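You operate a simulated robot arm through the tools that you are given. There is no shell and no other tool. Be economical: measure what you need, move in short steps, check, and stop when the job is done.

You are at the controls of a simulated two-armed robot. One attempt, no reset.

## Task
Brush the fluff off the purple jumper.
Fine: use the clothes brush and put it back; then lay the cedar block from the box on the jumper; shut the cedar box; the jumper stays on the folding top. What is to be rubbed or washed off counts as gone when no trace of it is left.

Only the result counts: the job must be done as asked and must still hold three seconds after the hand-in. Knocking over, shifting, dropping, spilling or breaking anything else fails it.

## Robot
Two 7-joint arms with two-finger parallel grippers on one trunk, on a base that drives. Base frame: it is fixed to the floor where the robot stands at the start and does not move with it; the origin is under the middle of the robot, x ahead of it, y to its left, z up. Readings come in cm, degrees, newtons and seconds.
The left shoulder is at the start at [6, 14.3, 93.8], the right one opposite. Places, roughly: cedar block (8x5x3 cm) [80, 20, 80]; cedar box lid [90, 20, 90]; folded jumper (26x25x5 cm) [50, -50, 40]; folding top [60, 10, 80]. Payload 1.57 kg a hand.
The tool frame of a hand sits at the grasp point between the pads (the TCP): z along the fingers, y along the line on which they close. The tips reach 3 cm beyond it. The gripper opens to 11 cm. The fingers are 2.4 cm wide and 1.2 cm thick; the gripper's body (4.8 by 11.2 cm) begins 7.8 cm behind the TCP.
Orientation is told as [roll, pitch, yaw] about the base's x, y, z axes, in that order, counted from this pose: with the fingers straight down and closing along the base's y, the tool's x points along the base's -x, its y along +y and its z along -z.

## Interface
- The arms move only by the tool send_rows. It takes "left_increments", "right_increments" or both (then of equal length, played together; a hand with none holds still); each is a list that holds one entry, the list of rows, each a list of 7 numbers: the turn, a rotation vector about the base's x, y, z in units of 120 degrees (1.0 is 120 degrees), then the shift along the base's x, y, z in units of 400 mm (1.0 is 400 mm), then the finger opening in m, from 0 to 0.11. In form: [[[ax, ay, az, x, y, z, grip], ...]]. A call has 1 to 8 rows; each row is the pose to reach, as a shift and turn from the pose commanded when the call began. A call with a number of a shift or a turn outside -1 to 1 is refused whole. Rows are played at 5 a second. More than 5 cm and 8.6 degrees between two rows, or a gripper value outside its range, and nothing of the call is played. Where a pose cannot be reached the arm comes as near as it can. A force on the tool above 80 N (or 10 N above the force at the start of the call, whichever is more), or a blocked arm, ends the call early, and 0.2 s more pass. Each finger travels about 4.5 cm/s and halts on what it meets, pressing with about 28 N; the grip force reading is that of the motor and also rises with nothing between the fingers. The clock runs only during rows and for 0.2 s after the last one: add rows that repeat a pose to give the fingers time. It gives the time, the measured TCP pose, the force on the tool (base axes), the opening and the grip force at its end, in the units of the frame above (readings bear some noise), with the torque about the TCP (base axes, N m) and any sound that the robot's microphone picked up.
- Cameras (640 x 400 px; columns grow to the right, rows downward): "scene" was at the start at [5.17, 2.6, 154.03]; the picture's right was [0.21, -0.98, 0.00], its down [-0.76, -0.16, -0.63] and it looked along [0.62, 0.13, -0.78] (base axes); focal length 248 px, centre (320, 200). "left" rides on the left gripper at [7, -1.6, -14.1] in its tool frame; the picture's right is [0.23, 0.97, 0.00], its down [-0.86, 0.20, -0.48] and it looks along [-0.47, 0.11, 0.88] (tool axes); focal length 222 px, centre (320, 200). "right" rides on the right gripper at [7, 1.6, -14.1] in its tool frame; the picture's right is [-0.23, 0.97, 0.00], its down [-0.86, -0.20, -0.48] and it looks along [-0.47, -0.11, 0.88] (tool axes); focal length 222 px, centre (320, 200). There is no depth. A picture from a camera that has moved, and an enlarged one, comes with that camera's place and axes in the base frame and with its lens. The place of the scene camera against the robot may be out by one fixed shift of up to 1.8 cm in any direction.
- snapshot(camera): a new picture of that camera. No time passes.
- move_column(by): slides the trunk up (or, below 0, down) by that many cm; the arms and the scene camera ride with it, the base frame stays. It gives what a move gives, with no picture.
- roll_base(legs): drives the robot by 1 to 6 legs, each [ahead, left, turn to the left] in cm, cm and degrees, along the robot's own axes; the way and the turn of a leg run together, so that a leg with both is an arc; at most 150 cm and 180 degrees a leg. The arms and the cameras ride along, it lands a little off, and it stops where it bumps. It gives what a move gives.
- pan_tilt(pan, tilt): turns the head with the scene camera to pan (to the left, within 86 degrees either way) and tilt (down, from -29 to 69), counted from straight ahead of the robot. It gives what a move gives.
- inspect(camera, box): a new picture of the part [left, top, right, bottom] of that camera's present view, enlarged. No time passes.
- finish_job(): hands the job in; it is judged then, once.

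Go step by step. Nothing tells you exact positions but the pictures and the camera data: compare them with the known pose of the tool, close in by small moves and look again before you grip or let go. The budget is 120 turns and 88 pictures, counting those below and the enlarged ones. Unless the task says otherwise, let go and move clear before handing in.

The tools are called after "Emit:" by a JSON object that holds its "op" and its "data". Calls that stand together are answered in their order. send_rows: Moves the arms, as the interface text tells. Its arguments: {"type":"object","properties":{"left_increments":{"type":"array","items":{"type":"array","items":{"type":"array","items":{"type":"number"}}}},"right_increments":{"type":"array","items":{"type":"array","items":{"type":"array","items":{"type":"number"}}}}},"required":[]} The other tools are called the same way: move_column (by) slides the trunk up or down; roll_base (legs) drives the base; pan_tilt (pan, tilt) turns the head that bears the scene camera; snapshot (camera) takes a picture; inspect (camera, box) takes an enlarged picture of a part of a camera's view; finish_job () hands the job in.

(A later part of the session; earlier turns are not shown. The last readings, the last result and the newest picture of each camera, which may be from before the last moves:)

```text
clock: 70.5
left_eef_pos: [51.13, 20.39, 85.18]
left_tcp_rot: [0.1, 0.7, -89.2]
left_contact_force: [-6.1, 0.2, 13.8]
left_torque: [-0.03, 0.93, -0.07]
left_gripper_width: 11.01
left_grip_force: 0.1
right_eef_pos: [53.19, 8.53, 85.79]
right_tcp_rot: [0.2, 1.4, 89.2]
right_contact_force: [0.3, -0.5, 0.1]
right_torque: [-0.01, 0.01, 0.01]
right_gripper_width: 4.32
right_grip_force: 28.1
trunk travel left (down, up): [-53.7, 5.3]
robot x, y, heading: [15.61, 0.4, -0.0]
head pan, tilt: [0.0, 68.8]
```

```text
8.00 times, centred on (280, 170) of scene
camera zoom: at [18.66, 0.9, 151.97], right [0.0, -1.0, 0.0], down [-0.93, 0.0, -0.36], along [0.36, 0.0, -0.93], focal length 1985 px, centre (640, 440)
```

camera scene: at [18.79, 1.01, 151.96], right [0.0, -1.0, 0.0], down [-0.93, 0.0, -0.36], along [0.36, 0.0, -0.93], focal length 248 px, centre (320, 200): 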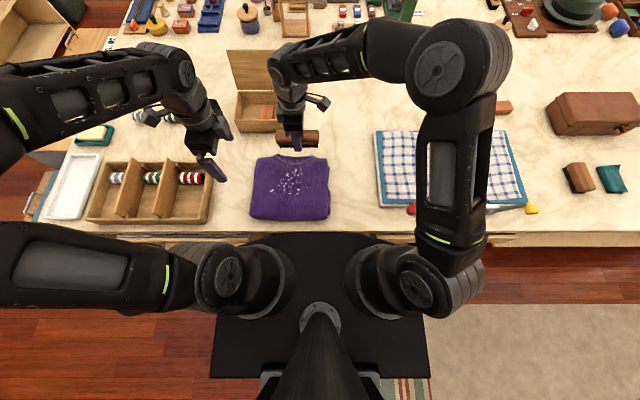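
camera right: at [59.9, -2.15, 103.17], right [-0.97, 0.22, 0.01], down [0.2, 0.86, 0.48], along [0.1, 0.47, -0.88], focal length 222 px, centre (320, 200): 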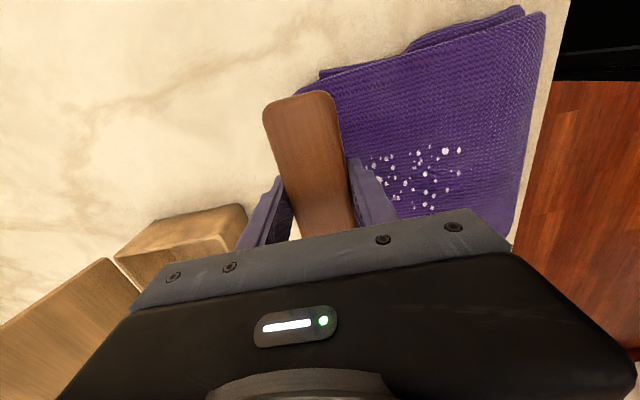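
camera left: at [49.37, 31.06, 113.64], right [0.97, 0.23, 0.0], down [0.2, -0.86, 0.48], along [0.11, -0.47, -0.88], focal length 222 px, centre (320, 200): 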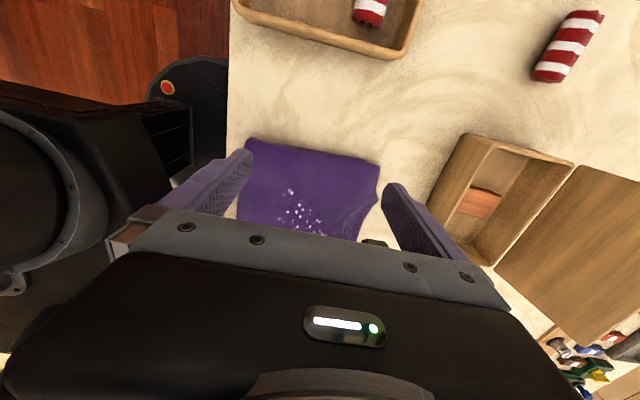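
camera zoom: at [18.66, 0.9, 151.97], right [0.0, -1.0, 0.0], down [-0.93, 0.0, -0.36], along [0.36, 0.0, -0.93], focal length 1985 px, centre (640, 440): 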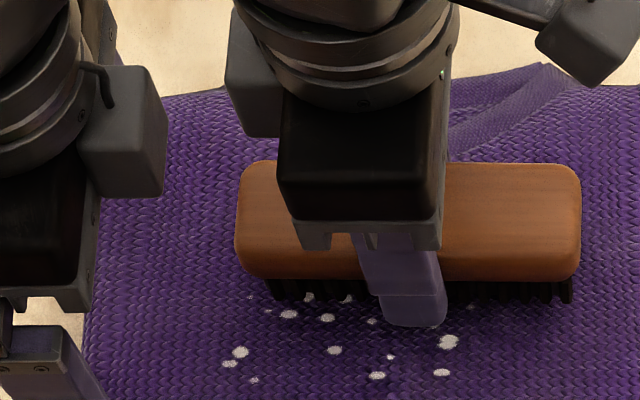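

Regripped with bristles leading by ~0.6 cm. Now light back-and-forth strokes with the left hand holding the jumper.

Emit:
{"op": "send_rows", "data": {"right_increments": [[[0, 0, 0, 0, 0, -0.004, 0.0], [0, 0, 0, 0, 0.05, -0.004, 0.0], [0, 0, 0, 0, 0.08, -0.004, 0.0], [0, 0, 0, 0, 0.0, -0.004, 0.0], [0, 0, 0, 0, -0.09, -0.004, 0.0], [0, 0, 0, 0, 0.0, -0.004, 0.0], [0, 0, 0, 0, 0.08, -0.004, 0.0], [0, 0, 0, 0, 0, -0.004, 0.0]]]}}

Emit:
{"op": "inspect", "data": {"camera": "scene", "box": [230, 135, 330, 215]}}

```text
clock: 72.3
left_eef_pos: [51.32, 20.36, 85.27]
left_tcp_rot: [0.4, 0.6, -89.1]
left_contact_force: [0.1, -10.0, 11.0]
left_torque: [-0.39, 0.67, 0.63]
left_gripper_width: 10.98
left_grip_force: 0.1
right_eef_pos: [53.2, 8.71, 85.56]
right_tcp_rot: [0.2, 1.2, 89.2]
right_contact_force: [-0.7, 6.2, 11.2]
right_torque: [-0.52, 0.02, 0.03]
right_gripper_width: 4.32
right_grip_force: 27.9
trunk travel left (down, up): [-53.7, 5.3]
robot x, y, heading: [15.91, -0.02, 0.2]
head pan, tilt: [0.0, 68.8]
```

```text
5.00 times, centred on (280, 175) of scene
camera zoom: at [18.73, 0.85, 151.96], right [0.0, -1.0, 0.0], down [-0.93, 0.0, -0.36], along [0.36, 0.0, -0.93], focal length 1241 px, centre (520, 325)
```

zoom: 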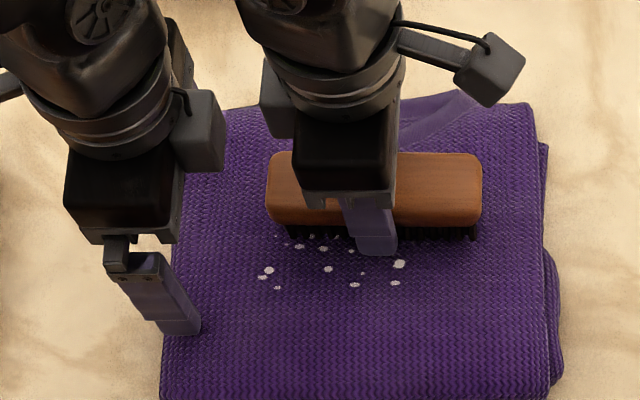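

Good: 11 N and the jumper stays. Rub on at x≈55 and x≈51, then x≈48.5, and check.

Emit:
{"op": "send_rows", "data": {"right_increments": [[[0, 0, 0, 0.04, 0, 0, 0.0], [0, 0, 0, 0.05, 0.08, 0, 0.0], [0, 0, 0, 0.05, 0.0, 0, 0.0], [0, 0, 0, 0.05, -0.09, 0, 0.0], [0, 0, 0, 0.05, 0, 0, 0.0], [0, 0, 0, 0.05, 0.08, 0, 0.0], [0, 0, 0, 0.05, 0.0, 0, 0.0], [0, 0, 0, 0.0, 0, 0, 0.0]]]}}

Emit:
{"op": "send_rows", "data": {"right_increments": [[[0, 0, 0, -0.05, 0, 0, 0.0], [0, 0, 0, -0.05, 0.08, 0, 0.0], [0, 0, 0, -0.05, 0.0, 0, 0.0], [0, 0, 0, -0.05, -0.09, 0, 0.0], [0, 0, 0, -0.05, 0, 0, 0.0], [0, 0, 0, -0.05, 0.08, 0, 0.0], [0, 0, 0, -0.05, 0.0, 0, 0.0], [0, 0, 0, -0.11, 0, 0, 0.0]]]}}

Emit:
{"op": "send_rows", "data": {"right_increments": [[[0, 0, 0, 0, 0.08, 0, 0.0], [0, 0, 0, 0, 0.0, 0, 0.0], [0, 0, 0, 0, -0.09, 0, 0.0], [0, 0, 0, 0, 0, 0, 0.0], [0, 0, 0, 0, 0.08, 0, 0.0], [0, 0, 0, 0, 0.0, 0, 0.0], [0, 0, 0, 0.0, 0, 0.05, 0.0], [0, 0, 0, 0.05, -0.08, 0.1, 0.0]]]}}

Emit:
{"op": "send_rows", "data": {"right_increments": [[[0, 0, 0, 0.06, -0.06, 0, 0.0], [0, 0, 0, 0.13, -0.12, 0, 0.0], [0, 0, 0, 0.22, -0.17, 0, 0.0]]]}}

Emit:
{"op": "inspect", "data": {"camera": "scene", "box": [245, 145, 315, 195]}}

```text
clock: 74.1
left_eef_pos: [51.17, 20.48, 85.23]
left_tcp_rot: [0.4, 0.7, -89.2]
left_contact_force: [-5.4, 2.1, 13.9]
left_torque: [-0.09, 1.01, -0.12]
left_gripper_width: 11.0
left_grip_force: 0.0
right_eef_pos: [53.24, 8.45, 85.47]
right_tcp_rot: [0.1, 1.2, 89.2]
right_contact_force: [1.8, 0.6, 9.8]
right_torque: [-0.56, -0.02, 0.14]
right_gripper_width: 4.36
right_grip_force: 28.4
trunk travel left (down, up): [-53.7, 5.3]
robot x, y, heading: [15.7, 0.11, -0.1]
head pan, tilt: [0.0, 68.8]
```

```text
clock: 75.9
left_eef_pos: [51.17, 20.43, 85.34]
left_tcp_rot: [0.3, 0.7, -89.1]
left_contact_force: [-3.9, -2.3, 22.4]
left_torque: [-0.36, 1.52, 0.12]
left_gripper_width: 10.99
left_grip_force: 0.1
right_eef_pos: [48.83, 8.46, 85.51]
right_tcp_rot: [0.3, 1.3, 89.2]
right_contact_force: [-0.3, 0.6, 0.1]
right_torque: [0.0, 0.01, -0.02]
right_gripper_width: 4.35
right_grip_force: 27.3
trunk travel left (down, up): [-53.7, 5.3]
robot x, y, heading: [15.56, 0.02, 0.1]
head pan, tilt: [0.0, 68.8]
```

```text
clock: 77.7
left_eef_pos: [51.16, 20.47, 85.36]
left_tcp_rot: [0.2, 0.6, -89.2]
left_contact_force: [1.4, 5.7, 27.4]
left_torque: [-0.04, 1.63, -0.41]
left_gripper_width: 11.0
left_grip_force: 0.0
right_eef_pos: [50.9, 5.22, 89.56]
right_tcp_rot: [0.4, 1.3, 89.2]
right_contact_force: [-0.2, -0.5, -0.9]
right_torque: [-0.01, 0.02, 0.01]
right_gripper_width: 4.34
right_grip_force: 27.8
trunk travel left (down, up): [-53.7, 5.3]
robot x, y, heading: [15.54, 0.05, 0.2]
head pan, tilt: [0.0, 68.8]
```

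```text
clock: 78.5
left_eef_pos: [51.25, 20.46, 85.29]
left_tcp_rot: [0.4, 0.7, -89.2]
left_contact_force: [0.4, 6.0, 30.0]
left_torque: [-0.25, 1.8, -0.39]
left_gripper_width: 10.97
left_grip_force: 0.1
right_eef_pos: [59.88, -1.57, 89.74]
right_tcp_rot: [0.3, 1.3, 89.2]
right_contact_force: [0.8, 0.6, -1.0]
right_torque: [-0.01, 0.01, 0.01]
right_gripper_width: 4.34
right_grip_force: 28.4
trunk travel left (down, up): [-53.7, 5.3]
robot x, y, heading: [15.55, 0.07, 0.1]
head pan, tilt: [0.0, 68.8]
```

```text
8.00 times, centred on (280, 170) of scene
camera zoom: at [18.72, 0.94, 151.97], right [0.0, -1.0, 0.0], down [-0.93, 0.0, -0.36], along [0.36, 0.0, -0.93], focal length 1985 px, centre (640, 440)
```

zoom: 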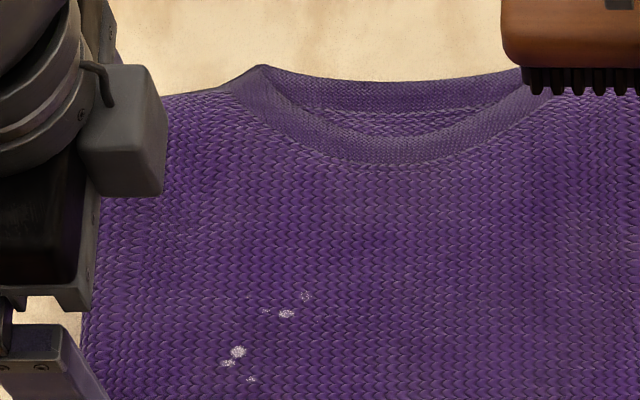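

Excellent — nearly all gone; only a few specks remain at the left (x 48–52, y 14–16.5). To get the brush there I tilt the left hand away to the left while it keeps holding.

Emit:
{"op": "send_rows", "data": {"left_increments": [[[0, 0, 0, 0, 0, 0.03, 0.11], [-0.06, 0, 0, 0, 0, 0.03, 0.11], [-0.12, 0, 0, 0, 0, 0.03, 0.11], [-0.18, 0, 0, 0, 0, 0.03, 0.11], [-0.2, 0, 0, 0, 0.005, 0.01, 0.11], [-0.2, 0, 0, 0, 0.005, 0.0, 0.11], [-0.2, 0, 0, 0, 0.005, -0.003, 0.11], [-0.2, 0, 0, 0, 0.005, -0.003, 0.11]]]}}

Emit:
{"op": "inspect", "data": {"camera": "scene", "box": [200, 120, 340, 220]}}

```text
clock: 80.3
left_eef_pos: [51.27, 20.58, 85.45]
left_tcp_rot: [0.2, -23.2, -89.1]
left_contact_force: [5.2, 11.6, 82.7]
left_torque: [-0.17, 4.81, -1.01]
left_gripper_width: 10.7
left_grip_force: 0.0
right_eef_pos: [59.49, -1.39, 89.91]
right_tcp_rot: [0.3, 1.3, 89.3]
right_contact_force: [0.4, -1.0, -1.1]
right_torque: [-0.02, 0.01, 0.01]
right_gripper_width: 4.34
right_grip_force: 27.6
trunk travel left (down, up): [-53.7, 5.3]
robot x, y, heading: [15.73, 0.27, -0.2]
head pan, tilt: [0.0, 68.8]
```

```text
4.00 times, centred on (270, 170) of scene
camera zoom: at [18.44, 0.87, 152.07], right [0.0, -1.0, 0.0], down [-0.93, 0.0, -0.36], along [0.36, 0.0, -0.93], focal length 993 px, centre (520, 320)
```

zoom: 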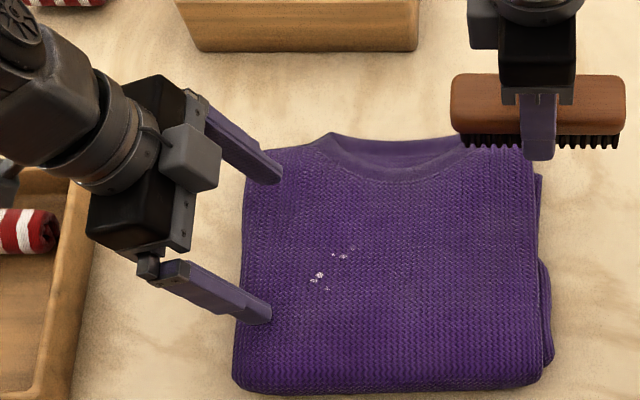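

Room made. Ease the left pressure and bring the brush over the remaining specks at [50.3, 12].

Emit:
{"op": "send_rows", "data": {"left_increments": [[[0, 0, 0, 0, 0, 0.005, 0.11], [0, 0, 0, 0, 0, 0.005, 0.11], [0, 0, 0, 0, 0, 0.005, 0.11], [0, 0, 0, 0, 0, 0.005, 0.11], [0, 0, 0, 0, 0, 0.005, 0.11], [0, 0, 0, 0, 0, 0.005, 0.11], [0, 0, 0, 0, 0, 0.005, 0.11], [0, 0, 0, 0, 0, 0.005, 0.11]]], "right_increments": [[[0, 0, 0, 0, 0, 0, 0.0], [0, 0, 0, -0.07, 0.09, 0, 0.0], [0, 0, 0, -0.14, 0.18, 0, 0.0], [0, 0, 0, -0.21, 0.26, 0, 0.0], [0, 0, 0, -0.23, 0.32, 0, 0.0], [0, 0, 0, -0.23, 0.325, -0.06, 0.0], [0, 0, 0, -0.23, 0.325, -0.1, 0.0], [0, 0, 0, -0.23, 0.325, -0.11, 0.0]]]}}

Emit:
{"op": "inspect", "data": {"camera": "scene", "box": [200, 120, 340, 220]}}

```text
clock: 82.1
left_eef_pos: [51.09, 20.57, 85.43]
left_tcp_rot: [0.2, -23.3, -89.3]
left_contact_force: [7.5, 9.1, 49.8]
left_torque: [0.12, 2.55, -0.56]
left_gripper_width: 10.44
left_grip_force: 0.2
right_eef_pos: [50.17, 11.4, 85.28]
right_tcp_rot: [0.0, 1.3, 89.2]
right_contact_force: [-5.8, -9.1, 26.8]
right_torque: [0.22, 0.17, 0.1]
right_gripper_width: 4.35
right_grip_force: 28.3
trunk travel left (down, up): [-53.7, 5.3]
robot x, y, heading: [15.39, -0.01, -0.2]
head pan, tilt: [0.0, 68.8]
```

```text
4.00 times, centred on (270, 170) of scene
camera zoom: at [18.38, 0.78, 152.01], right [0.0, -1.0, 0.0], down [-0.93, 0.0, -0.37], along [0.37, 0.0, -0.93], focal length 993 px, centre (520, 320)
```

zoom: 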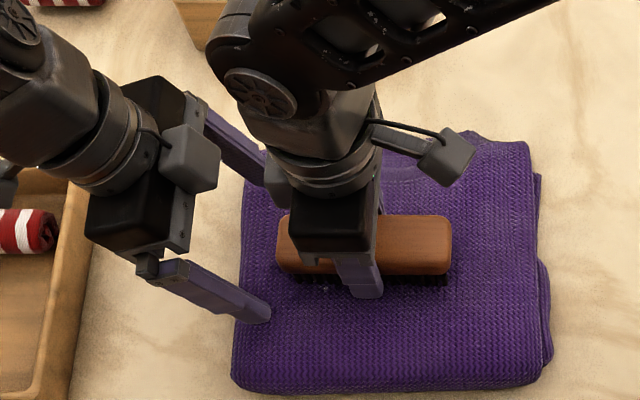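

Emit:
{"op": "send_rows", "data": {"right_increments": [[[0, 0, 0, 0, 0, 0.004, 0.0], [0, 0, 0, 0, 0.045, 0.004, 0.0], [0, 0, 0, 0, -0.03, 0.004, 0.0], [0, 0, 0, 0.01, 0.045, 0.004, 0.0], [0, 0, 0, 0.01, -0.03, 0.004, 0.0], [0, 0, 0, -0.03, -0.03, 0.004, 0.0], [0, 0, 0, -0.035, 0.045, 0.004, 0.0], [0, 0, 0, -0.035, -0.03, 0.004, 0.0]]]}}

Emit:
{"op": "send_rows", "data": {"right_increments": [[[0, 0, 0, 0, 0.075, 0, 0.0], [0, 0, 0, 0, 0.0, 0, 0.0], [0, 0, 0, 0, 0.075, 0, 0.0], [0, 0, 0, 0.025, 0.075, 0, 0.0], [0, 0, 0, 0.035, 0.0, 0, 0.0], [0, 0, 0, 0.035, 0.075, 0, 0.0], [0, 0, 0, 0.035, 0.0, 0, 0.0], [0, 0, 0, 0.035, 0.0, 0.05, 0.0]]]}}

Emit:
{"op": "send_rows", "data": {"right_increments": [[[0, 0, 0, 0.03, -0.06, 0.04, 0.0], [0, 0, 0, 0.08, -0.14, 0.05, 0.0], [0, 0, 0, 0.14, -0.22, 0.05, 0.0], [0, 0, 0, 0.22, -0.28, 0.05, 0.0]]]}}

Emit:
{"op": "inspect", "data": {"camera": "scene", "box": [245, 145, 315, 195]}}

```text
clock: 83.9
left_eef_pos: [51.16, 20.64, 85.38]
left_tcp_rot: [0.1, -23.3, -89.3]
left_contact_force: [-5.5, 6.4, 65.5]
left_torque: [0.02, -0.17, 0.02]
left_gripper_width: 10.44
left_grip_force: 0.1
right_eef_pos: [48.86, 10.31, 85.27]
right_tcp_rot: [0.1, 1.2, 89.2]
right_contact_force: [-1.7, 0.7, 12.6]
right_torque: [0.2, 0.07, 0.0]
right_gripper_width: 4.35
right_grip_force: 28.1
trunk travel left (down, up): [-53.7, 5.3]
robot x, y, heading: [15.42, -0.01, 0.2]
head pan, tilt: [0.0, 68.8]
```

```text
clock: 85.7
left_eef_pos: [51.16, 20.53, 85.43]
left_tcp_rot: [0.2, -23.3, -89.2]
left_contact_force: [-3.7, 7.4, 62.0]
left_torque: [0.15, 0.66, -0.03]
left_gripper_width: 10.45
left_grip_force: 0.1
right_eef_pos: [50.09, 10.14, 87.59]
right_tcp_rot: [0.1, 1.1, 89.2]
right_contact_force: [0.4, -0.7, -0.3]
right_torque: [0.02, 0.0, 0.01]
right_gripper_width: 4.36
right_grip_force: 27.9
trunk travel left (down, up): [-53.7, 5.3]
robot x, y, heading: [15.47, 0.06, -0.3]
head pan, tilt: [0.0, 68.8]
```

```text
clock: 86.7
left_eef_pos: [51.2, 20.61, 85.46]
left_tcp_rot: [0.1, -23.3, -89.2]
left_contact_force: [-1.3, 3.1, 60.5]
left_torque: [0.07, 0.63, -0.27]
left_gripper_width: 10.42
left_grip_force: 0.2
right_eef_pos: [58.99, -1.07, 89.45]
right_tcp_rot: [0.1, 1.3, 89.1]
right_contact_force: [0.3, 0.3, -0.9]
right_torque: [0.01, 0.0, 0.02]
right_gripper_width: 4.35
right_grip_force: 27.7
trunk travel left (down, up): [-53.7, 5.3]
robot x, y, heading: [15.39, -0.03, -0.2]
head pan, tilt: [0.0, 68.8]
```

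```text
8.00 times, centred on (280, 170) of scene
camera zoom: at [18.43, 0.8, 151.98], right [0.0, -1.0, 0.0], down [-0.93, 0.0, -0.36], along [0.36, 0.0, -0.93], focal length 1985 px, centre (640, 440)
```

zoom: 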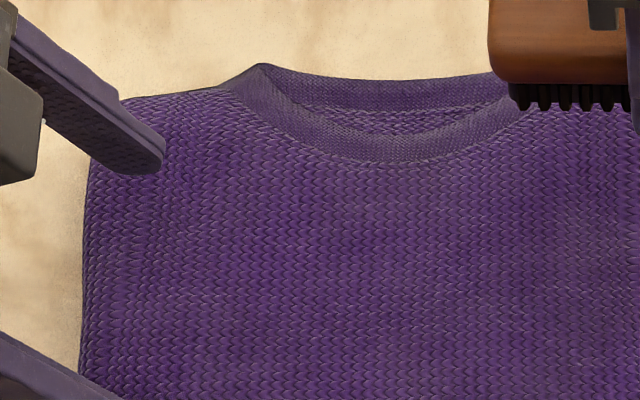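

The jumper looks clean. Now lift the left hand away and carry the brush back toward its place at [81.2, 0.15].

Emit:
{"op": "send_rows", "data": {"left_increments": [[[0, 0, 0, 0, 0.02, 0.05, 0.11], [0, 0, 0, 0, 0.04, 0.12, 0.11], [0.05, 0, 0, 0, 0.06, 0.2, 0.11], [0.1, 0, 0, 0, 0.1, 0.28, 0.11], [0.15, 0, 0, 0, 0.14, 0.36, 0.11], [0.2, 0, 0, 0, 0.18, 0.44, 0.11], [0.2, 0, 0, 0, 0.2, 0.5, 0.11], [0.2, 0, 0, 0, 0.2, 0.5, 0.11]]], "right_increments": [[[0, 0, 0, 0.05, 0.01, 0.03, 0.0], [0, 0, 0, 0.12, 0.02, 0.05, 0.0], [0, 0, 0, 0.19, 0.03, 0.05, 0.0], [0, 0, 0, 0.26, 0.03, 0.05, 0.0], [0, 0, 0, 0.33, 0.03, 0.05, 0.0], [0, 0, 0, 0.4, 0.03, 0.04, 0.0], [0, 0, 0, 0.48, 0.03, 0.03, 0.0], [0, 0, 0, 0.5525, 0.03, 0.0, 0.0]]]}}

Emit:
{"op": "send_rows", "data": {"right_increments": [[[0, -0.01, 0.007, 0, 0, -0.05, 0.0], [0, -0.01, 0.007, 0, 0, -0.1, 0.0], [0, -0.01, 0.007, 0, 0, -0.15, 0.0], [0, -0.01, 0.007, 0, 0, -0.17, 0.0], [0, -0.01, 0.007, 0, 0, -0.17, 0.0]]]}}

Emit:
{"op": "snapshot", "data": {"camera": "right"}}

Emit:
{"op": "snapshot", "data": {"camera": "scene"}}

```text
clock: 88.5
left_eef_pos: [51.4, 28.85, 105.37]
left_tcp_rot: [0.3, 0.6, -89.1]
left_contact_force: [-0.9, 0.1, 0.7]
left_torque: [-0.01, 0.03, 0.01]
left_gripper_width: 10.99
left_grip_force: 0.1
right_eef_pos: [81.32, 0.47, 89.18]
right_tcp_rot: [0.5, 1.3, 89.2]
right_contact_force: [0.3, 0.7, -0.8]
right_torque: [0.01, 0.02, -0.02]
right_gripper_width: 4.34
right_grip_force: 28.2
trunk travel left (down, up): [-53.7, 5.3]
robot x, y, heading: [15.92, 0.29, 0.1]
head pan, tilt: [0.0, 68.8]
```

```text
clock: 89.7
left_eef_pos: [51.32, 28.85, 105.37]
left_tcp_rot: [0.3, 0.6, -89.2]
left_contact_force: [0.1, -0.7, 0.6]
left_torque: [0.07, -0.02, 0.0]
left_gripper_width: 11.01
left_grip_force: 0.0
right_eef_pos: [81.29, 0.47, 82.34]
right_tcp_rot: [-0.9, 1.4, 90.0]
right_contact_force: [0.1, 0.2, -0.9]
right_torque: [0.0, -0.01, 0.0]
right_gripper_width: 4.35
right_grip_force: 28.0
trunk travel left (down, up): [-53.7, 5.3]
robot x, y, heading: [15.65, 0.33, -0.3]
head pan, tilt: [0.0, 68.8]
```

```text
31 pictures are left
camera right: at [79.5, -6.34, 96.56], right [-0.97, 0.23, -0.02], down [0.19, 0.87, 0.46], along [0.12, 0.45, -0.89], focal length 222 px, centre (320, 200)
```

right: 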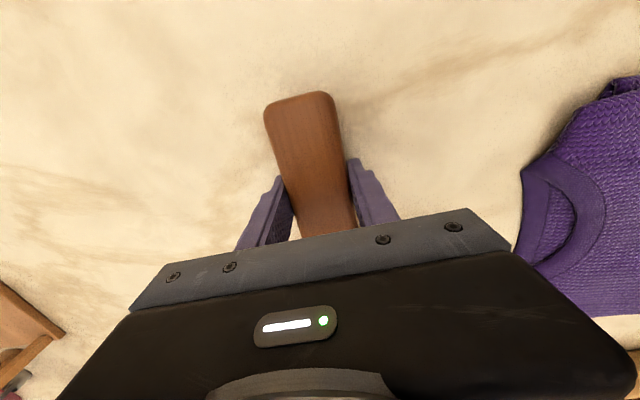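

```text
30 pictures are left
camera scene: at [18.85, 0.97, 151.96], right [0.0, -1.0, 0.0], down [-0.93, 0.0, -0.36], along [0.36, 0.0, -0.93], focal length 248 px, centre (320, 200)
```

scene: 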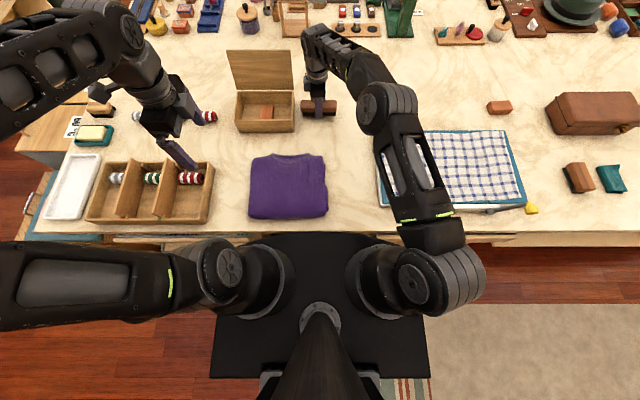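

The brush end is back at its original y≈-6.2. Level it and set it down gently.

Emit:
{"op": "send_rows", "data": {"right_increments": [[[0, 0.01, 0, -0.002, 0, -0.01, 0.0], [0, 0.01, 0, -0.002, 0, -0.016, 0.0], [0, 0.01, 0, -0.002, 0, -0.02, 0.0], [0, 0.01, 0, -0.002, 0, -0.023, 0.0], [0, 0.01, 0, -0.002, 0, -0.023, 0.0]]]}}

Emit:
{"op": "inspect", "data": {"camera": "scene", "box": [280, 70, 380, 135]}}

```text
clock: 90.9
left_eef_pos: [51.36, 28.87, 105.45]
left_tcp_rot: [0.1, 0.6, -89.2]
left_contact_force: [-0.3, 0.0, 0.0]
left_torque: [-0.02, -0.01, 0.03]
left_gripper_width: 11.02
left_grip_force: 0.1
right_eef_pos: [81.19, 0.31, 81.59]
right_tcp_rot: [0.3, 1.3, 90.1]
right_contact_force: [-0.3, -0.1, -0.3]
right_torque: [0.01, 0.0, -0.01]
right_gripper_width: 4.35
right_grip_force: 28.2
trunk travel left (down, up): [-53.7, 5.3]
robot x, y, heading: [15.64, 0.11, 0.0]
head pan, tilt: [0.0, 68.8]
```

```text
6.15 times, centred on (330, 102) of scene
camera zoom: at [18.84, 0.97, 151.96], right [0.0, -1.0, 0.0], down [-0.93, 0.0, -0.36], along [0.36, 0.0, -0.93], focal length 1527 px, centre (258, 800)
```

zoom: 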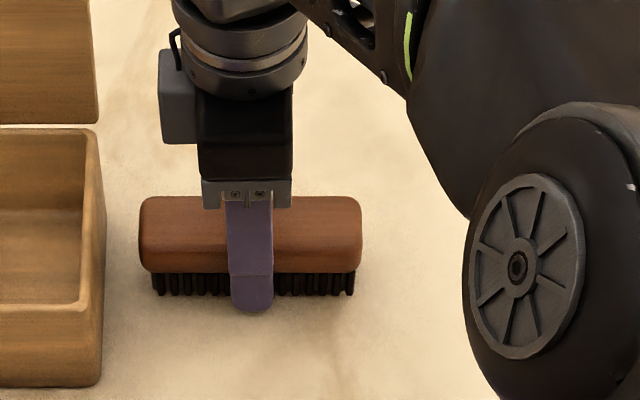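

Slightly (0.4 cm) to the left of the original and still a touch above the table; correct and lower until contact.

Emit:
{"op": "send_rows", "data": {"right_increments": [[[0, 0, 0, 0, -0.01, 0, 0.0], [0, 0, 0, 0, -0.01, -0.003, 0.0], [0, 0, 0, 0, -0.01, -0.005, 0.0], [0, 0, 0, 0, -0.01, -0.0075, 0.0], [0, 0, 0, 0, -0.01, -0.0075, 0.0]]]}}

```text
clock: 92.1
left_eef_pos: [51.24, 28.68, 105.45]
left_tcp_rot: [0.2, 0.7, -89.2]
left_contact_force: [0.1, 0.1, 0.3]
left_torque: [0.0, 0.01, 0.0]
left_gripper_width: 11.01
left_grip_force: 0.0
right_eef_pos: [81.2, -0.12, 81.2]
right_tcp_rot: [0.4, 1.4, 90.0]
right_contact_force: [0.0, 0.6, -0.8]
right_torque: [0.0, 0.0, 0.0]
right_gripper_width: 4.34
right_grip_force: 27.8
trunk travel left (down, up): [-53.7, 5.3]
robot x, y, heading: [15.5, 0.1, -0.3]
head pan, tilt: [0.0, 68.8]
```

Emit:
{"op": "send_rows", "data": {"right_increments": [[[0, 0, 0, 0, 0, -0.002, 0.0], [0, 0, 0, 0, 0, -0.004, 0.0], [0, 0, 0, 0, 0, -0.004, 0.0]]]}}

Emit:
{"op": "inspect", "data": {"camera": "scene", "box": [280, 70, 380, 135]}}

```text
clock: 92.9
left_eef_pos: [51.4, 28.72, 105.32]
left_tcp_rot: [0.3, 0.6, -89.2]
left_contact_force: [0.2, 0.3, 0.4]
left_torque: [-0.01, 0.01, 0.0]
left_gripper_width: 11.01
left_grip_force: 0.1
right_eef_pos: [81.15, -0.06, 81.2]
right_tcp_rot: [0.4, 1.3, 90.0]
right_contact_force: [-0.4, -1.7, 1.4]
right_torque: [-0.22, -0.04, 0.01]
right_gripper_width: 4.35
right_grip_force: 27.5
trunk travel left (down, up): [-53.7, 5.3]
robot x, y, heading: [15.66, 0.04, -0.1]
head pan, tilt: [0.0, 68.8]
```

```text
6.15 times, centred on (330, 102) of scene
camera zoom: at [18.8, 0.97, 151.96], right [0.0, -1.0, 0.0], down [-0.93, 0.0, -0.36], along [0.36, 0.0, -0.93], focal length 1527 px, centre (258, 800)
```

zoom: 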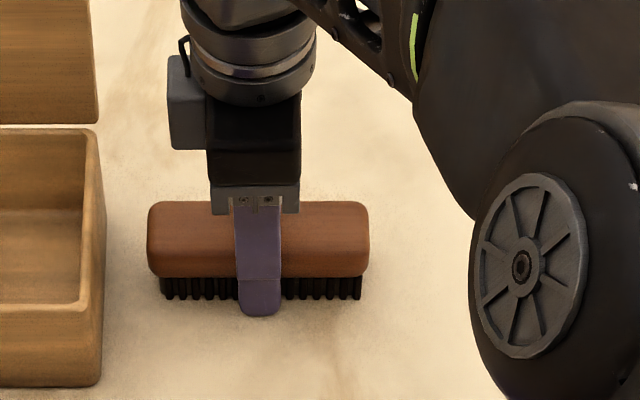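

It rests on the table exactly where it was. Release, lift and look.

Emit:
{"op": "send_rows", "data": {"right_increments": [[[0, 0, 0, 0, 0, 0, 0.05], [0, 0, 0, 0, 0, 0, 0.08], [0, 0, 0, 0, 0, 0, 0.11], [0, 0, 0, 0, 0, 0.002, 0.11], [0, 0, 0, 0, 0, 0.06, 0.11], [0, 0, 0, 0, 0, 0.14, 0.11], [0, 0, 0, 0, 0, 0.22, 0.11], [0, 0, 0, -0.02, 0, 0.3, 0.11]]]}}

Emit:
{"op": "inspect", "data": {"camera": "scene", "box": [220, 40, 400, 152]}}

Emit:
{"op": "inspect", "data": {"camera": "scene", "box": [240, 148, 336, 224]}}

```text
clock: 94.7
left_eef_pos: [51.35, 28.9, 105.45]
left_tcp_rot: [0.2, 0.7, -89.2]
left_contact_force: [-1.2, -0.7, 0.0]
left_torque: [-0.01, -0.01, -0.01]
left_gripper_width: 10.98
left_grip_force: 0.1
right_eef_pos: [80.35, -0.06, 93.12]
right_tcp_rot: [0.3, 1.3, 90.0]
right_contact_force: [0.3, -0.3, 0.2]
right_torque: [-0.03, -0.02, 0.01]
right_gripper_width: 10.98
right_grip_force: 0.0
trunk travel left (down, up): [-53.7, 5.3]
robot x, y, heading: [15.64, -0.11, -0.0]
head pan, tilt: [0.0, 68.8]
```

```text
3.56 times, centred on (310, 96) of scene
camera zoom: at [18.76, 0.98, 151.96], right [0.0, -1.0, 0.0], down [-0.93, 0.0, -0.36], along [0.36, 0.0, -0.93], focal length 882 px, centre (356, 570)
```

zoom: 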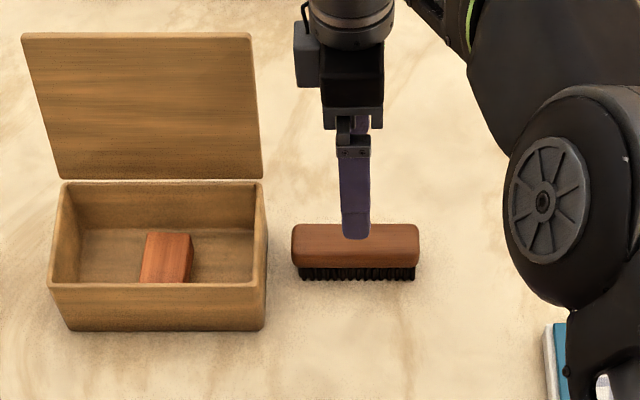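

```text
5.26 times, centred on (288, 186) of scene
camera zoom: at [18.76, 0.98, 151.96], right [0.0, -1.0, 0.0], down [-0.93, 0.0, -0.36], along [0.36, 0.0, -0.93], focal length 1306 px, centre (488, 274)
```

zoom: 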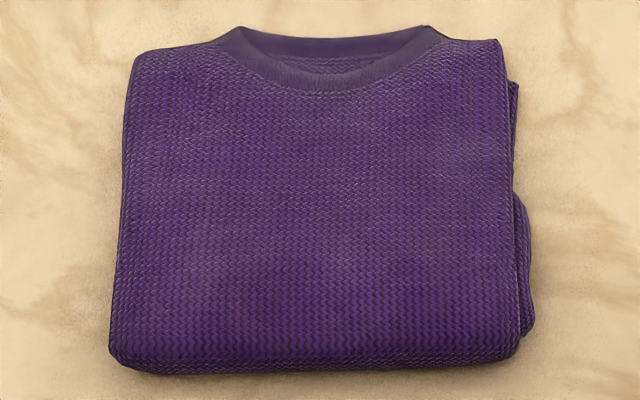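

The jumper is clean and the brush back. Next the cedar block: I retract the right hand and bring the left hand (turned back to yaw 0) over the box.

Emit:
{"op": "send_rows", "data": {"left_increments": [[[0, 0, 0.07, 0.02, 0, 0, 0.11], [0, 0, 0.14, 0.04, 0, 0, 0.11], [0, 0, 0.21, 0.06, -0.01, 0, 0.11], [0, 0, 0.28, 0.08, -0.03, 0, 0.11], [0, 0, 0.35, 0.1, -0.05, -0.02, 0.11], [0, 0, 0.42, 0.13, -0.07, -0.04, 0.11], [0, 0, 0.49, 0.16, -0.09, -0.06, 0.11], [0, 0, 0.56, 0.2, -0.1, -0.08, 0.11]]], "right_increments": [[[0, 0, 0, -0.05, 0, 0.02, 0.11], [0, 0, 0, -0.12, 0, 0.05, 0.11], [0, 0, 0, -0.19, -0.02, 0.08, 0.11], [0, 0, 0, -0.26, -0.06, 0.12, 0.11], [0, 0, 0, -0.33, -0.12, 0.16, 0.11], [0, 0, 0, -0.4, -0.18, 0.2, 0.11], [0, 0, 0, -0.46, -0.24, 0.24, 0.11], [0, 0, 0, -0.5, -0.28, 0.28, 0.11]]]}}

Emit:
{"op": "send_rows", "data": {"left_increments": [[[0, 0, 0.07, 0.08, -0.03, -0.03, 0.11], [0, 0, 0.14, 0.16, -0.06, -0.06, 0.11], [0, 0, 0.182, 0.24, -0.1, -0.1, 0.11], [0, 0, 0.182, 0.32, -0.12, -0.14, 0.11], [0, 0, 0.182, 0.38, -0.12, -0.16, 0.11]]]}}

Emit:
{"op": "snapshot", "data": {"camera": "left"}}

Emit:
{"op": "snapshot", "data": {"camera": "scene"}}

```text
clock: 96.5
left_eef_pos: [59.36, 24.55, 102.14]
left_tcp_rot: [0.4, 0.6, -21.9]
left_contact_force: [0.0, -0.3, 1.4]
left_torque: [-0.02, 0.01, 0.0]
left_gripper_width: 11.01
left_grip_force: 0.0
right_eef_pos: [60.21, -11.46, 104.17]
right_tcp_rot: [0.3, 1.3, 89.9]
right_contact_force: [-0.3, -0.1, 0.3]
right_torque: [0.04, -0.01, 0.0]
right_gripper_width: 11.01
right_grip_force: 0.2
trunk travel left (down, up): [-53.7, 5.3]
robot x, y, heading: [15.57, 0.14, 0.2]
head pan, tilt: [0.0, 68.8]
```

```text
clock: 97.7
left_eef_pos: [74.46, 19.69, 95.42]
left_tcp_rot: [0.2, 0.7, -0.1]
left_contact_force: [-0.1, -0.3, 0.6]
left_torque: [-0.01, 0.01, -0.04]
left_gripper_width: 11.01
left_grip_force: 0.0
right_eef_pos: [60.23, -11.35, 104.15]
right_tcp_rot: [0.3, 1.3, 90.0]
right_contact_force: [-0.1, 0.1, 0.3]
right_torque: [-0.01, 0.03, -0.01]
right_gripper_width: 10.97
right_grip_force: 0.1
trunk travel left (down, up): [-53.7, 5.3]
robot x, y, heading: [15.27, 0.37, -0.1]
head pan, tilt: [0.0, 68.8]
```

```text
25 pictures are left
camera left: at [67.63, 18.15, 109.71], right [-0.23, 0.97, 0.01], down [0.86, 0.2, 0.47], along [0.46, 0.11, -0.88], focal length 222 px, centre (320, 200)
```

left: 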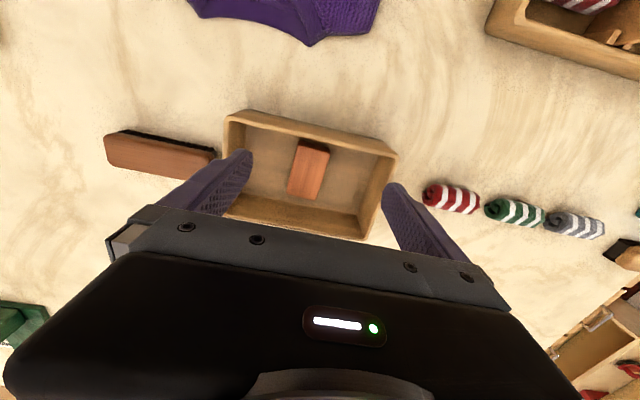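

```text
24 pictures are left
camera scene: at [18.89, 0.96, 151.96], right [0.0, -1.0, 0.0], down [-0.93, 0.0, -0.36], along [0.36, 0.0, -0.93], focal length 248 px, centre (320, 200)
```

scene: 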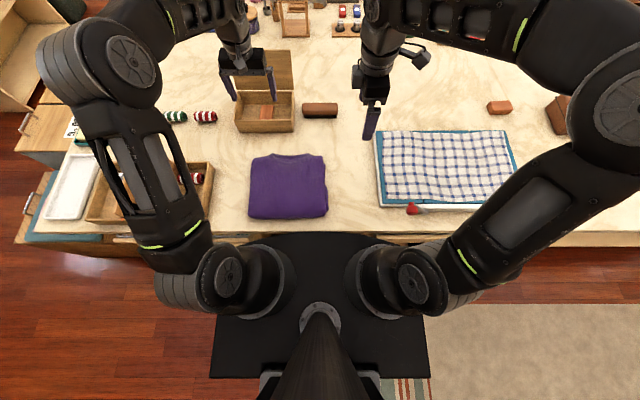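

The block lies along x at about [78.2, 19.1], top z≈82. Move over it with a narrower opening, descend partly and verify.

Emit:
{"op": "send_rows", "data": {"left_increments": [[[0, 0, 0, 0.05, -0.008, -0.03, 0.09], [0, 0, 0, 0.094, -0.015, -0.1, 0.085], [0, 0, 0, 0.094, -0.015, -0.17, 0.085], [0, 0, 0, 0.094, -0.015, -0.22, 0.085], [0, 0, 0, 0.094, -0.015, -0.22, 0.085]]]}}

Emit:
{"op": "snapshot", "data": {"camera": "left"}}

Emit:
{"op": "inspect", "data": {"camera": "scene", "box": [210, 50, 350, 150]}}

```text
clock: 98.9
left_eef_pos: [78.1, 19.2, 86.86]
left_tcp_rot: [0.2, 0.6, -0.3]
left_contact_force: [0.5, -0.8, -0.3]
left_torque: [0.0, -0.01, 0.02]
left_gripper_width: 8.48
left_grip_force: 0.0
right_eef_pos: [60.18, -11.33, 104.11]
right_tcp_rot: [0.3, 1.3, 90.0]
right_contact_force: [0.1, 0.0, -0.4]
right_torque: [-0.01, 0.04, 0.01]
right_gripper_width: 11.01
right_grip_force: 0.0
trunk travel left (down, up): [-53.7, 5.3]
robot x, y, heading: [15.23, 0.14, -0.2]
head pan, tilt: [0.0, 68.8]
```

```text
23 pictures are left
camera left: at [71.23, 17.55, 101.07], right [-0.22, 0.97, 0.01], down [0.86, 0.2, 0.47], along [0.46, 0.11, -0.88], focal length 222 px, centre (320, 200)
```

left: 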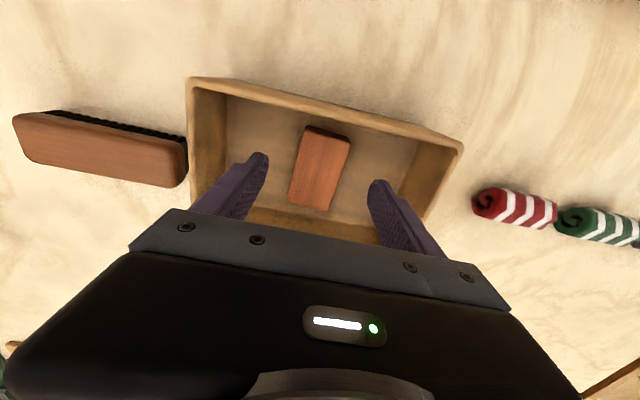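

```text
4.00 times, centred on (280, 100) of scene
camera zoom: at [18.82, 0.96, 151.96], right [0.0, -1.0, 0.0], down [-0.93, 0.0, -0.36], along [0.36, 0.0, -0.93], focal length 993 px, centre (480, 600)
```

zoom: 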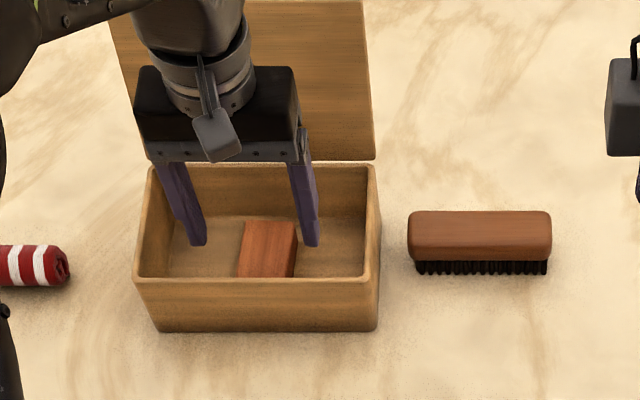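

Well centred. Descend to TCP z≈82.1 and close, checking force.

Emit:
{"op": "send_rows", "data": {"left_increments": [[[0, 0, 0, 0, 0, -0.05, 0.085], [0, 0, 0, 0, 0, -0.09, 0.085], [0, 0, 0, 0, 0, -0.108, 0.085], [0, 0, 0, 0, 0, -0.118, 0.085], [0, 0, 0, 0, 0, -0.118, 0.085]]]}}

Emit:
{"op": "send_rows", "data": {"left_increments": [[[0, 0, 0, 0, 0, 0.002, 0.06], [0, 0, 0, 0, 0, 0.002, 0.04], [0, 0, 0, 0, 0, 0.002, 0.02], [0, 0, 0, 0, 0, 0.002, 0.0], [0, 0, 0, 0, 0, 0.002, 0.0], [0, 0, 0, 0, 0, 0.002, 0.0]]]}}

```text
clock: 100.1
left_eef_pos: [78.32, 19.14, 82.4]
left_tcp_rot: [0.2, 0.6, -0.3]
left_contact_force: [-0.4, -0.1, -0.1]
left_torque: [-0.03, 0.01, -0.02]
left_gripper_width: 8.5
left_grip_force: 0.1
right_eef_pos: [60.27, -11.44, 104.03]
right_tcp_rot: [0.3, 1.3, 90.0]
right_contact_force: [0.0, -0.3, 0.4]
right_torque: [-0.01, 0.02, -0.05]
right_gripper_width: 11.0
right_grip_force: 0.2
trunk travel left (down, up): [-53.7, 5.3]
robot x, y, heading: [15.86, 0.09, -0.0]
head pan, tilt: [0.0, 68.8]
```

```text
clock: 101.5
left_eef_pos: [78.2, 19.21, 82.29]
left_tcp_rot: [0.1, 0.6, -0.1]
left_contact_force: [-0.5, 0.1, 0.5]
left_torque: [-0.06, 0.04, -0.01]
left_gripper_width: 4.39
left_grip_force: 27.5
right_eef_pos: [60.2, -11.33, 104.1]
right_tcp_rot: [0.2, 1.2, 90.0]
right_contact_force: [-0.5, -0.2, -0.6]
right_torque: [0.02, -0.01, 0.0]
right_gripper_width: 10.97
right_grip_force: 0.1
trunk travel left (down, up): [-53.7, 5.3]
robot x, y, heading: [15.25, 0.13, -0.2]
head pan, tilt: [0.0, 68.8]
```

Gripped at 4.4 cm. Lift slowly.

Emit:
{"op": "send_rows", "data": {"left_increments": [[[0, 0, 0, 0, 0, 0.005, 0.0], [0, 0, 0, 0, 0, 0.015, 0.0], [0, 0, 0, 0, 0, 0.035, 0.0], [0, 0, 0, 0, 0, 0.07, 0.0], [0, 0, 0, 0, 0, 0.11, 0.0], [0, 0, 0, 0, 0, 0.16, 0.0], [0, 0, 0, 0, 0, 0.22, 0.0], [0, 0, 0, 0, 0, 0.28, 0.0]]]}}

Emit:
{"op": "snapshot", "data": {"camera": "left"}}

```text
clock: 103.3
left_eef_pos: [78.18, 19.03, 93.52]
left_tcp_rot: [0.2, 0.7, -0.1]
left_contact_force: [0.7, 0.2, -0.7]
left_torque: [-0.02, 0.01, -0.03]
left_gripper_width: 4.38
left_grip_force: 27.8
right_eef_pos: [60.13, -11.33, 104.11]
right_tcp_rot: [0.3, 1.2, 90.1]
right_contact_force: [0.0, -0.5, -0.5]
right_torque: [0.01, 0.0, 0.01]
right_gripper_width: 10.99
right_grip_force: 0.1
trunk travel left (down, up): [-53.7, 5.3]
robot x, y, heading: [15.51, 0.31, -0.2]
head pan, tilt: [0.0, 68.8]
```

```text
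21 pictures are left
camera left: at [71.41, 17.55, 107.7], right [-0.22, 0.97, 0.01], down [0.86, 0.2, 0.47], along [0.46, 0.11, -0.88], focal length 222 px, centre (320, 200)
```

left: 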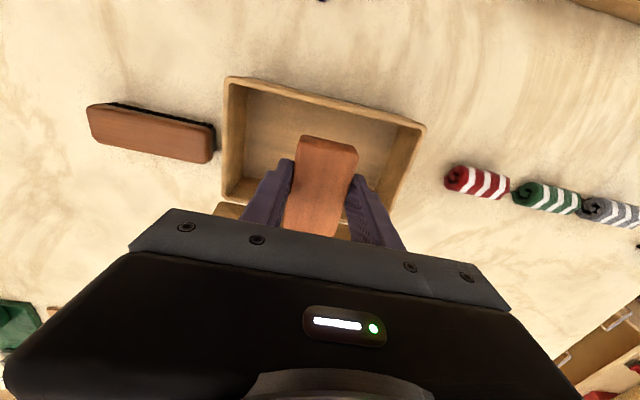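

Held. Carry it over the jumper's middle [51, 10.5].

Emit:
{"op": "send_rows", "data": {"left_increments": [[[0, 0, 0, -0.06, 0, 0.01, 0.0], [0, 0, 0, -0.15, -0.02, 0.01, 0.0], [0, 0, 0, -0.25, -0.05, 0, 0.0], [0, 0, 0, -0.35, -0.09, 0, 0.0], [0, 0, 0, -0.45, -0.13, -0.03, 0.0], [0, 0, 0, -0.55, -0.17, -0.06, 0.0], [0, 0, 0, -0.63, -0.2, -0.09, 0.0], [0, 0, 0, -0.675, -0.2125, -0.125, 0.0]]]}}

Emit:
{"op": "send_rows", "data": {"left_increments": [[[0, 0, 0, 0, 0, -0.02, 0.0], [0, 0, 0, 0, 0, -0.04, 0.0], [0, 0, 0, 0, 0, -0.055, 0.0], [0, 0, 0, 0, 0, -0.065, 0.0], [0, 0, 0, 0, 0, -0.065, 0.0]]]}}

Emit:
{"op": "inspect", "data": {"camera": "scene", "box": [230, 130, 350, 230]}}

```text
clock: 105.1
left_eef_pos: [51.48, 10.65, 88.51]
left_tcp_rot: [0.1, 0.6, -0.2]
left_contact_force: [0.4, -0.2, -0.9]
left_torque: [0.02, 0.01, -0.01]
left_gripper_width: 4.37
left_grip_force: 28.4
right_eef_pos: [60.19, -11.35, 104.16]
right_tcp_rot: [0.3, 1.4, 90.0]
right_contact_force: [-0.1, 0.0, -0.6]
right_torque: [0.02, -0.02, 0.0]
right_gripper_width: 10.97
right_grip_force: 0.0
trunk travel left (down, up): [-53.7, 5.3]
robot x, y, heading: [15.37, 0.09, 0.1]
head pan, tilt: [0.0, 68.8]
```

```text
clock: 106.3
left_eef_pos: [51.26, 10.7, 85.78]
left_tcp_rot: [0.2, 0.7, -0.2]
left_contact_force: [-0.6, 0.0, 0.3]
left_torque: [0.0, 0.03, -0.02]
left_gripper_width: 4.38
left_grip_force: 27.5
right_eef_pos: [60.24, -11.43, 104.06]
right_tcp_rot: [0.2, 1.3, 90.0]
right_contact_force: [-0.3, -0.4, -0.7]
right_torque: [-0.02, -0.02, -0.01]
right_gripper_width: 11.02
right_grip_force: 0.0
trunk travel left (down, up): [-53.7, 5.3]
robot x, y, heading: [15.18, -0.14, -0.2]
head pan, tilt: [0.0, 68.8]
```

```text
4.00 times, centred on (290, 180) of scene
camera zoom: at [18.82, 0.97, 151.96], right [0.0, -1.0, 0.0], down [-0.93, 0.0, -0.36], along [0.36, 0.0, -0.93], focal length 993 px, centre (440, 280)
```

zoom: 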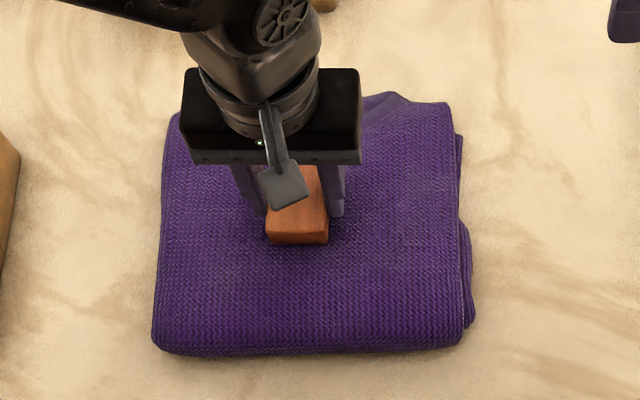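

Just above the jumper. Lower in fine steps to touch.

Emit:
{"op": "send_rows", "data": {"left_increments": [[[0, 0, 0, 0, 0, -0.004, 0.0], [0, 0, 0, 0, 0, -0.008, 0.0], [0, 0, 0, 0, 0, -0.011, 0.0], [0, 0, 0, 0, 0, -0.011, 0.0]]]}}

```text
clock: 107.3
left_eef_pos: [51.24, 10.62, 85.59]
left_tcp_rot: [0.2, 0.4, -0.1]
left_contact_force: [-0.1, 1.9, 23.2]
left_torque: [0.01, -0.03, 0.02]
left_gripper_width: 4.4
left_grip_force: 28.0
right_eef_pos: [60.12, -11.36, 104.15]
right_tcp_rot: [0.3, 1.3, 90.1]
right_contact_force: [0.0, 0.5, -0.2]
right_torque: [0.02, -0.01, 0.01]
right_gripper_width: 10.98
right_grip_force: 0.1
trunk travel left (down, up): [-53.7, 5.3]
robot x, y, heading: [15.72, -0.03, 0.2]
head pan, tilt: [0.0, 68.8]
```

In contact. Ease, release and lift straight up.

Emit:
{"op": "send_rows", "data": {"left_increments": [[[0, 0, 0, 0, 0, 0.005, 0.0], [0, 0, 0, 0, 0, 0.005, 0.05], [0, 0, 0, 0, 0, 0.005, 0.07], [0, 0, 0, 0, 0, 0.008, 0.085], [0, 0, 0, 0, 0, 0.04, 0.085], [0, 0, 0, 0, 0, 0.12, 0.085], [0, 0, 0, 0, 0, 0.22, 0.085], [0, 0, 0, 0, 0.05, 0.32, 0.085]]]}}

Emit:
{"op": "snapshot", "data": {"camera": "left"}}

Emit:
{"op": "snapshot", "data": {"camera": "scene"}}

```text
clock: 109.1
left_eef_pos: [51.07, 12.74, 98.25]
left_tcp_rot: [0.2, 0.5, -0.2]
left_contact_force: [-0.4, -0.3, 0.5]
left_torque: [-0.04, -0.03, 0.01]
left_gripper_width: 8.49
left_grip_force: 0.1
right_eef_pos: [60.18, -11.3, 104.02]
right_tcp_rot: [0.3, 1.3, 90.0]
right_contact_force: [-0.9, -0.2, -0.4]
right_torque: [0.0, -0.02, 0.0]
right_gripper_width: 11.02
right_grip_force: 0.0
trunk travel left (down, up): [-53.7, 5.3]
robot x, y, heading: [15.48, 0.55, -0.0]
head pan, tilt: [0.0, 68.8]
```

```text
19 pictures are left
camera left: at [44.19, 11.14, 112.44], right [-0.22, 0.97, 0.01], down [0.86, 0.2, 0.47], along [0.46, 0.11, -0.88], focal length 222 px, centre (320, 200)
```

left: 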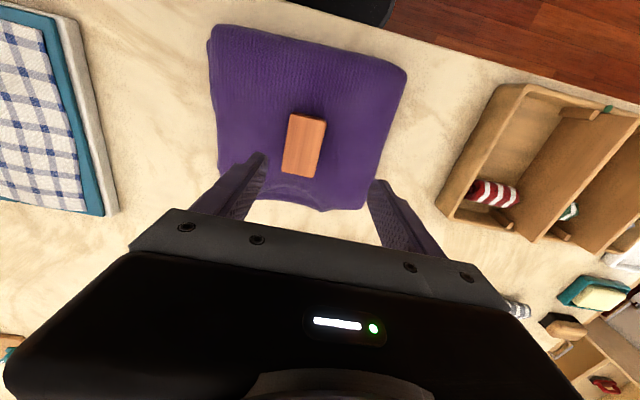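

```text
18 pictures are left
camera scene: at [18.74, 1.04, 151.96], right [0.0, -1.0, 0.0], down [-0.93, 0.0, -0.36], along [0.36, 0.0, -0.93], focal length 248 px, centre (320, 200)
```

scene: 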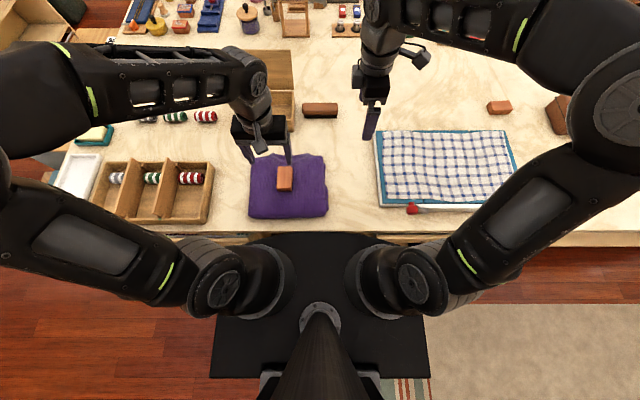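

The block rests on the jumper. The lid leans back (hinge ≈[85, 86], top edge ≈[92.4, 95.5]); I plan to straddle its top edge with the left gripper (closing along x, tilted forward ~20°) and draw it forward. First raise the trunk, turn the left hand and clear away.

Emit:
{"op": "move_column", "data": {"by": 5}}

Emit:
{"op": "send_rows", "data": {"left_increments": [[[0, 0, -0.07, 0, 0, 0, 0.11], [0, 0, -0.14, 0.02, 0, 0, 0.11], [0, 0, -0.21, 0.06, 0.02, 0, 0.11], [0, 0, -0.28, 0.1, 0.04, 0.01, 0.11], [0, 0, -0.35, 0.14, 0.06, 0.02, 0.11], [0, 0, -0.42, 0.18, 0.08, 0.03, 0.11], [0, 0, -0.49, 0.22, 0.1, 0.04, 0.11], [0, 0, -0.56, 0.26, 0.12, 0.04, 0.11]]]}}

Emit:
{"op": "send_rows", "data": {"left_increments": [[[0, 0, -0.07, 0.04, 0.02, 0, 0.11], [0, 0, -0.14, 0.08, 0.04, 0, 0.11], [0, 0, -0.188, 0.12, 0.04, 0, 0.11]]]}}

Emit:
{"op": "send_rows", "data": {"left_increments": [[[0, -0.06, 0, 0.04, 0, 0, 0.11], [0, -0.12, 0, 0.08, 0, 0, 0.11], [0, -0.167, 0, 0.12, 0, 0, 0.11], [0, -0.167, 0, 0.18, 0, 0, 0.11]]]}}

Emit:
{"op": "snapshot", "data": {"camera": "scene"}}

```text
clock: 110.0
left_eef_pos: [51.02, 12.64, 103.22]
left_tcp_rot: [0.2, 0.7, -0.2]
left_contact_force: [0.9, -0.3, 0.8]
left_torque: [-0.02, 0.0, 0.04]
left_gripper_width: 8.49
left_grip_force: 0.1
right_eef_pos: [60.15, -11.48, 109.07]
right_tcp_rot: [0.3, 1.2, 89.9]
right_contact_force: [-0.1, -0.3, -0.4]
right_torque: [0.02, 0.05, 0.01]
right_gripper_width: 11.0
right_grip_force: 0.1
trunk travel left (down, up): [-58.7, 0.3]
robot x, y, heading: [15.26, 0.23, -0.0]
head pan, tilt: [0.0, 68.8]
```

```text
clock: 111.8
left_eef_pos: [61.62, 17.56, 104.76]
left_tcp_rot: [0.2, 0.6, -67.5]
left_contact_force: [-0.1, 0.0, -0.1]
left_torque: [0.0, 0.0, 0.0]
left_gripper_width: 10.98
left_grip_force: 0.0
right_eef_pos: [60.19, -11.41, 109.08]
right_tcp_rot: [0.3, 1.4, 89.9]
right_contact_force: [0.5, -0.1, 0.1]
right_torque: [0.01, 0.0, 0.03]
right_gripper_width: 10.97
right_grip_force: 0.0
trunk travel left (down, up): [-58.7, 0.3]
robot x, y, heading: [15.43, 0.04, 0.0]
head pan, tilt: [0.0, 68.8]
```

```text
clock: 112.6
left_eef_pos: [66.55, 19.11, 104.59]
left_tcp_rot: [0.2, 0.7, -90.1]
left_contact_force: [-0.7, 1.3, -0.4]
left_torque: [-0.01, 0.03, -0.02]
left_gripper_width: 10.98
left_grip_force: 0.1
right_eef_pos: [60.25, -11.42, 109.12]
right_tcp_rot: [0.5, 1.3, 90.1]
right_contact_force: [0.1, -0.3, 0.3]
right_torque: [0.01, 0.02, 0.04]
right_gripper_width: 11.0
right_grip_force: 0.1
trunk travel left (down, up): [-58.7, 0.3]
robot x, y, heading: [15.71, -0.26, -0.0]
head pan, tilt: [0.0, 68.8]
```

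```text
clock: 113.6
left_eef_pos: [73.69, 19.09, 104.52]
left_tcp_rot: [20.3, 0.7, -89.7]
left_contact_force: [0.9, -0.7, -0.2]
left_torque: [0.01, 0.04, 0.01]
left_gripper_width: 11.0
left_grip_force: 0.0
right_eef_pos: [60.17, -11.34, 109.01]
right_tcp_rot: [0.3, 1.3, 90.0]
right_contact_force: [0.0, 0.8, 0.7]
right_torque: [0.01, 0.02, 0.0]
right_gripper_width: 11.0
right_grip_force: 0.0
trunk travel left (down, up): [-58.7, 0.3]
robot x, y, heading: [15.63, 0.21, -0.3]
head pan, tilt: [0.0, 68.8]
```

```text
17 pictures are left
camera scene: at [18.96, 0.96, 156.95], right [0.0, -1.0, 0.0], down [-0.93, 0.0, -0.36], along [0.36, 0.0, -0.93], focal length 248 px, centre (320, 200)
```

scene: 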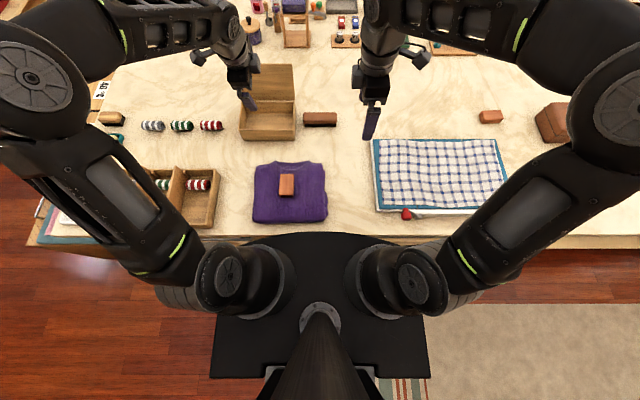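

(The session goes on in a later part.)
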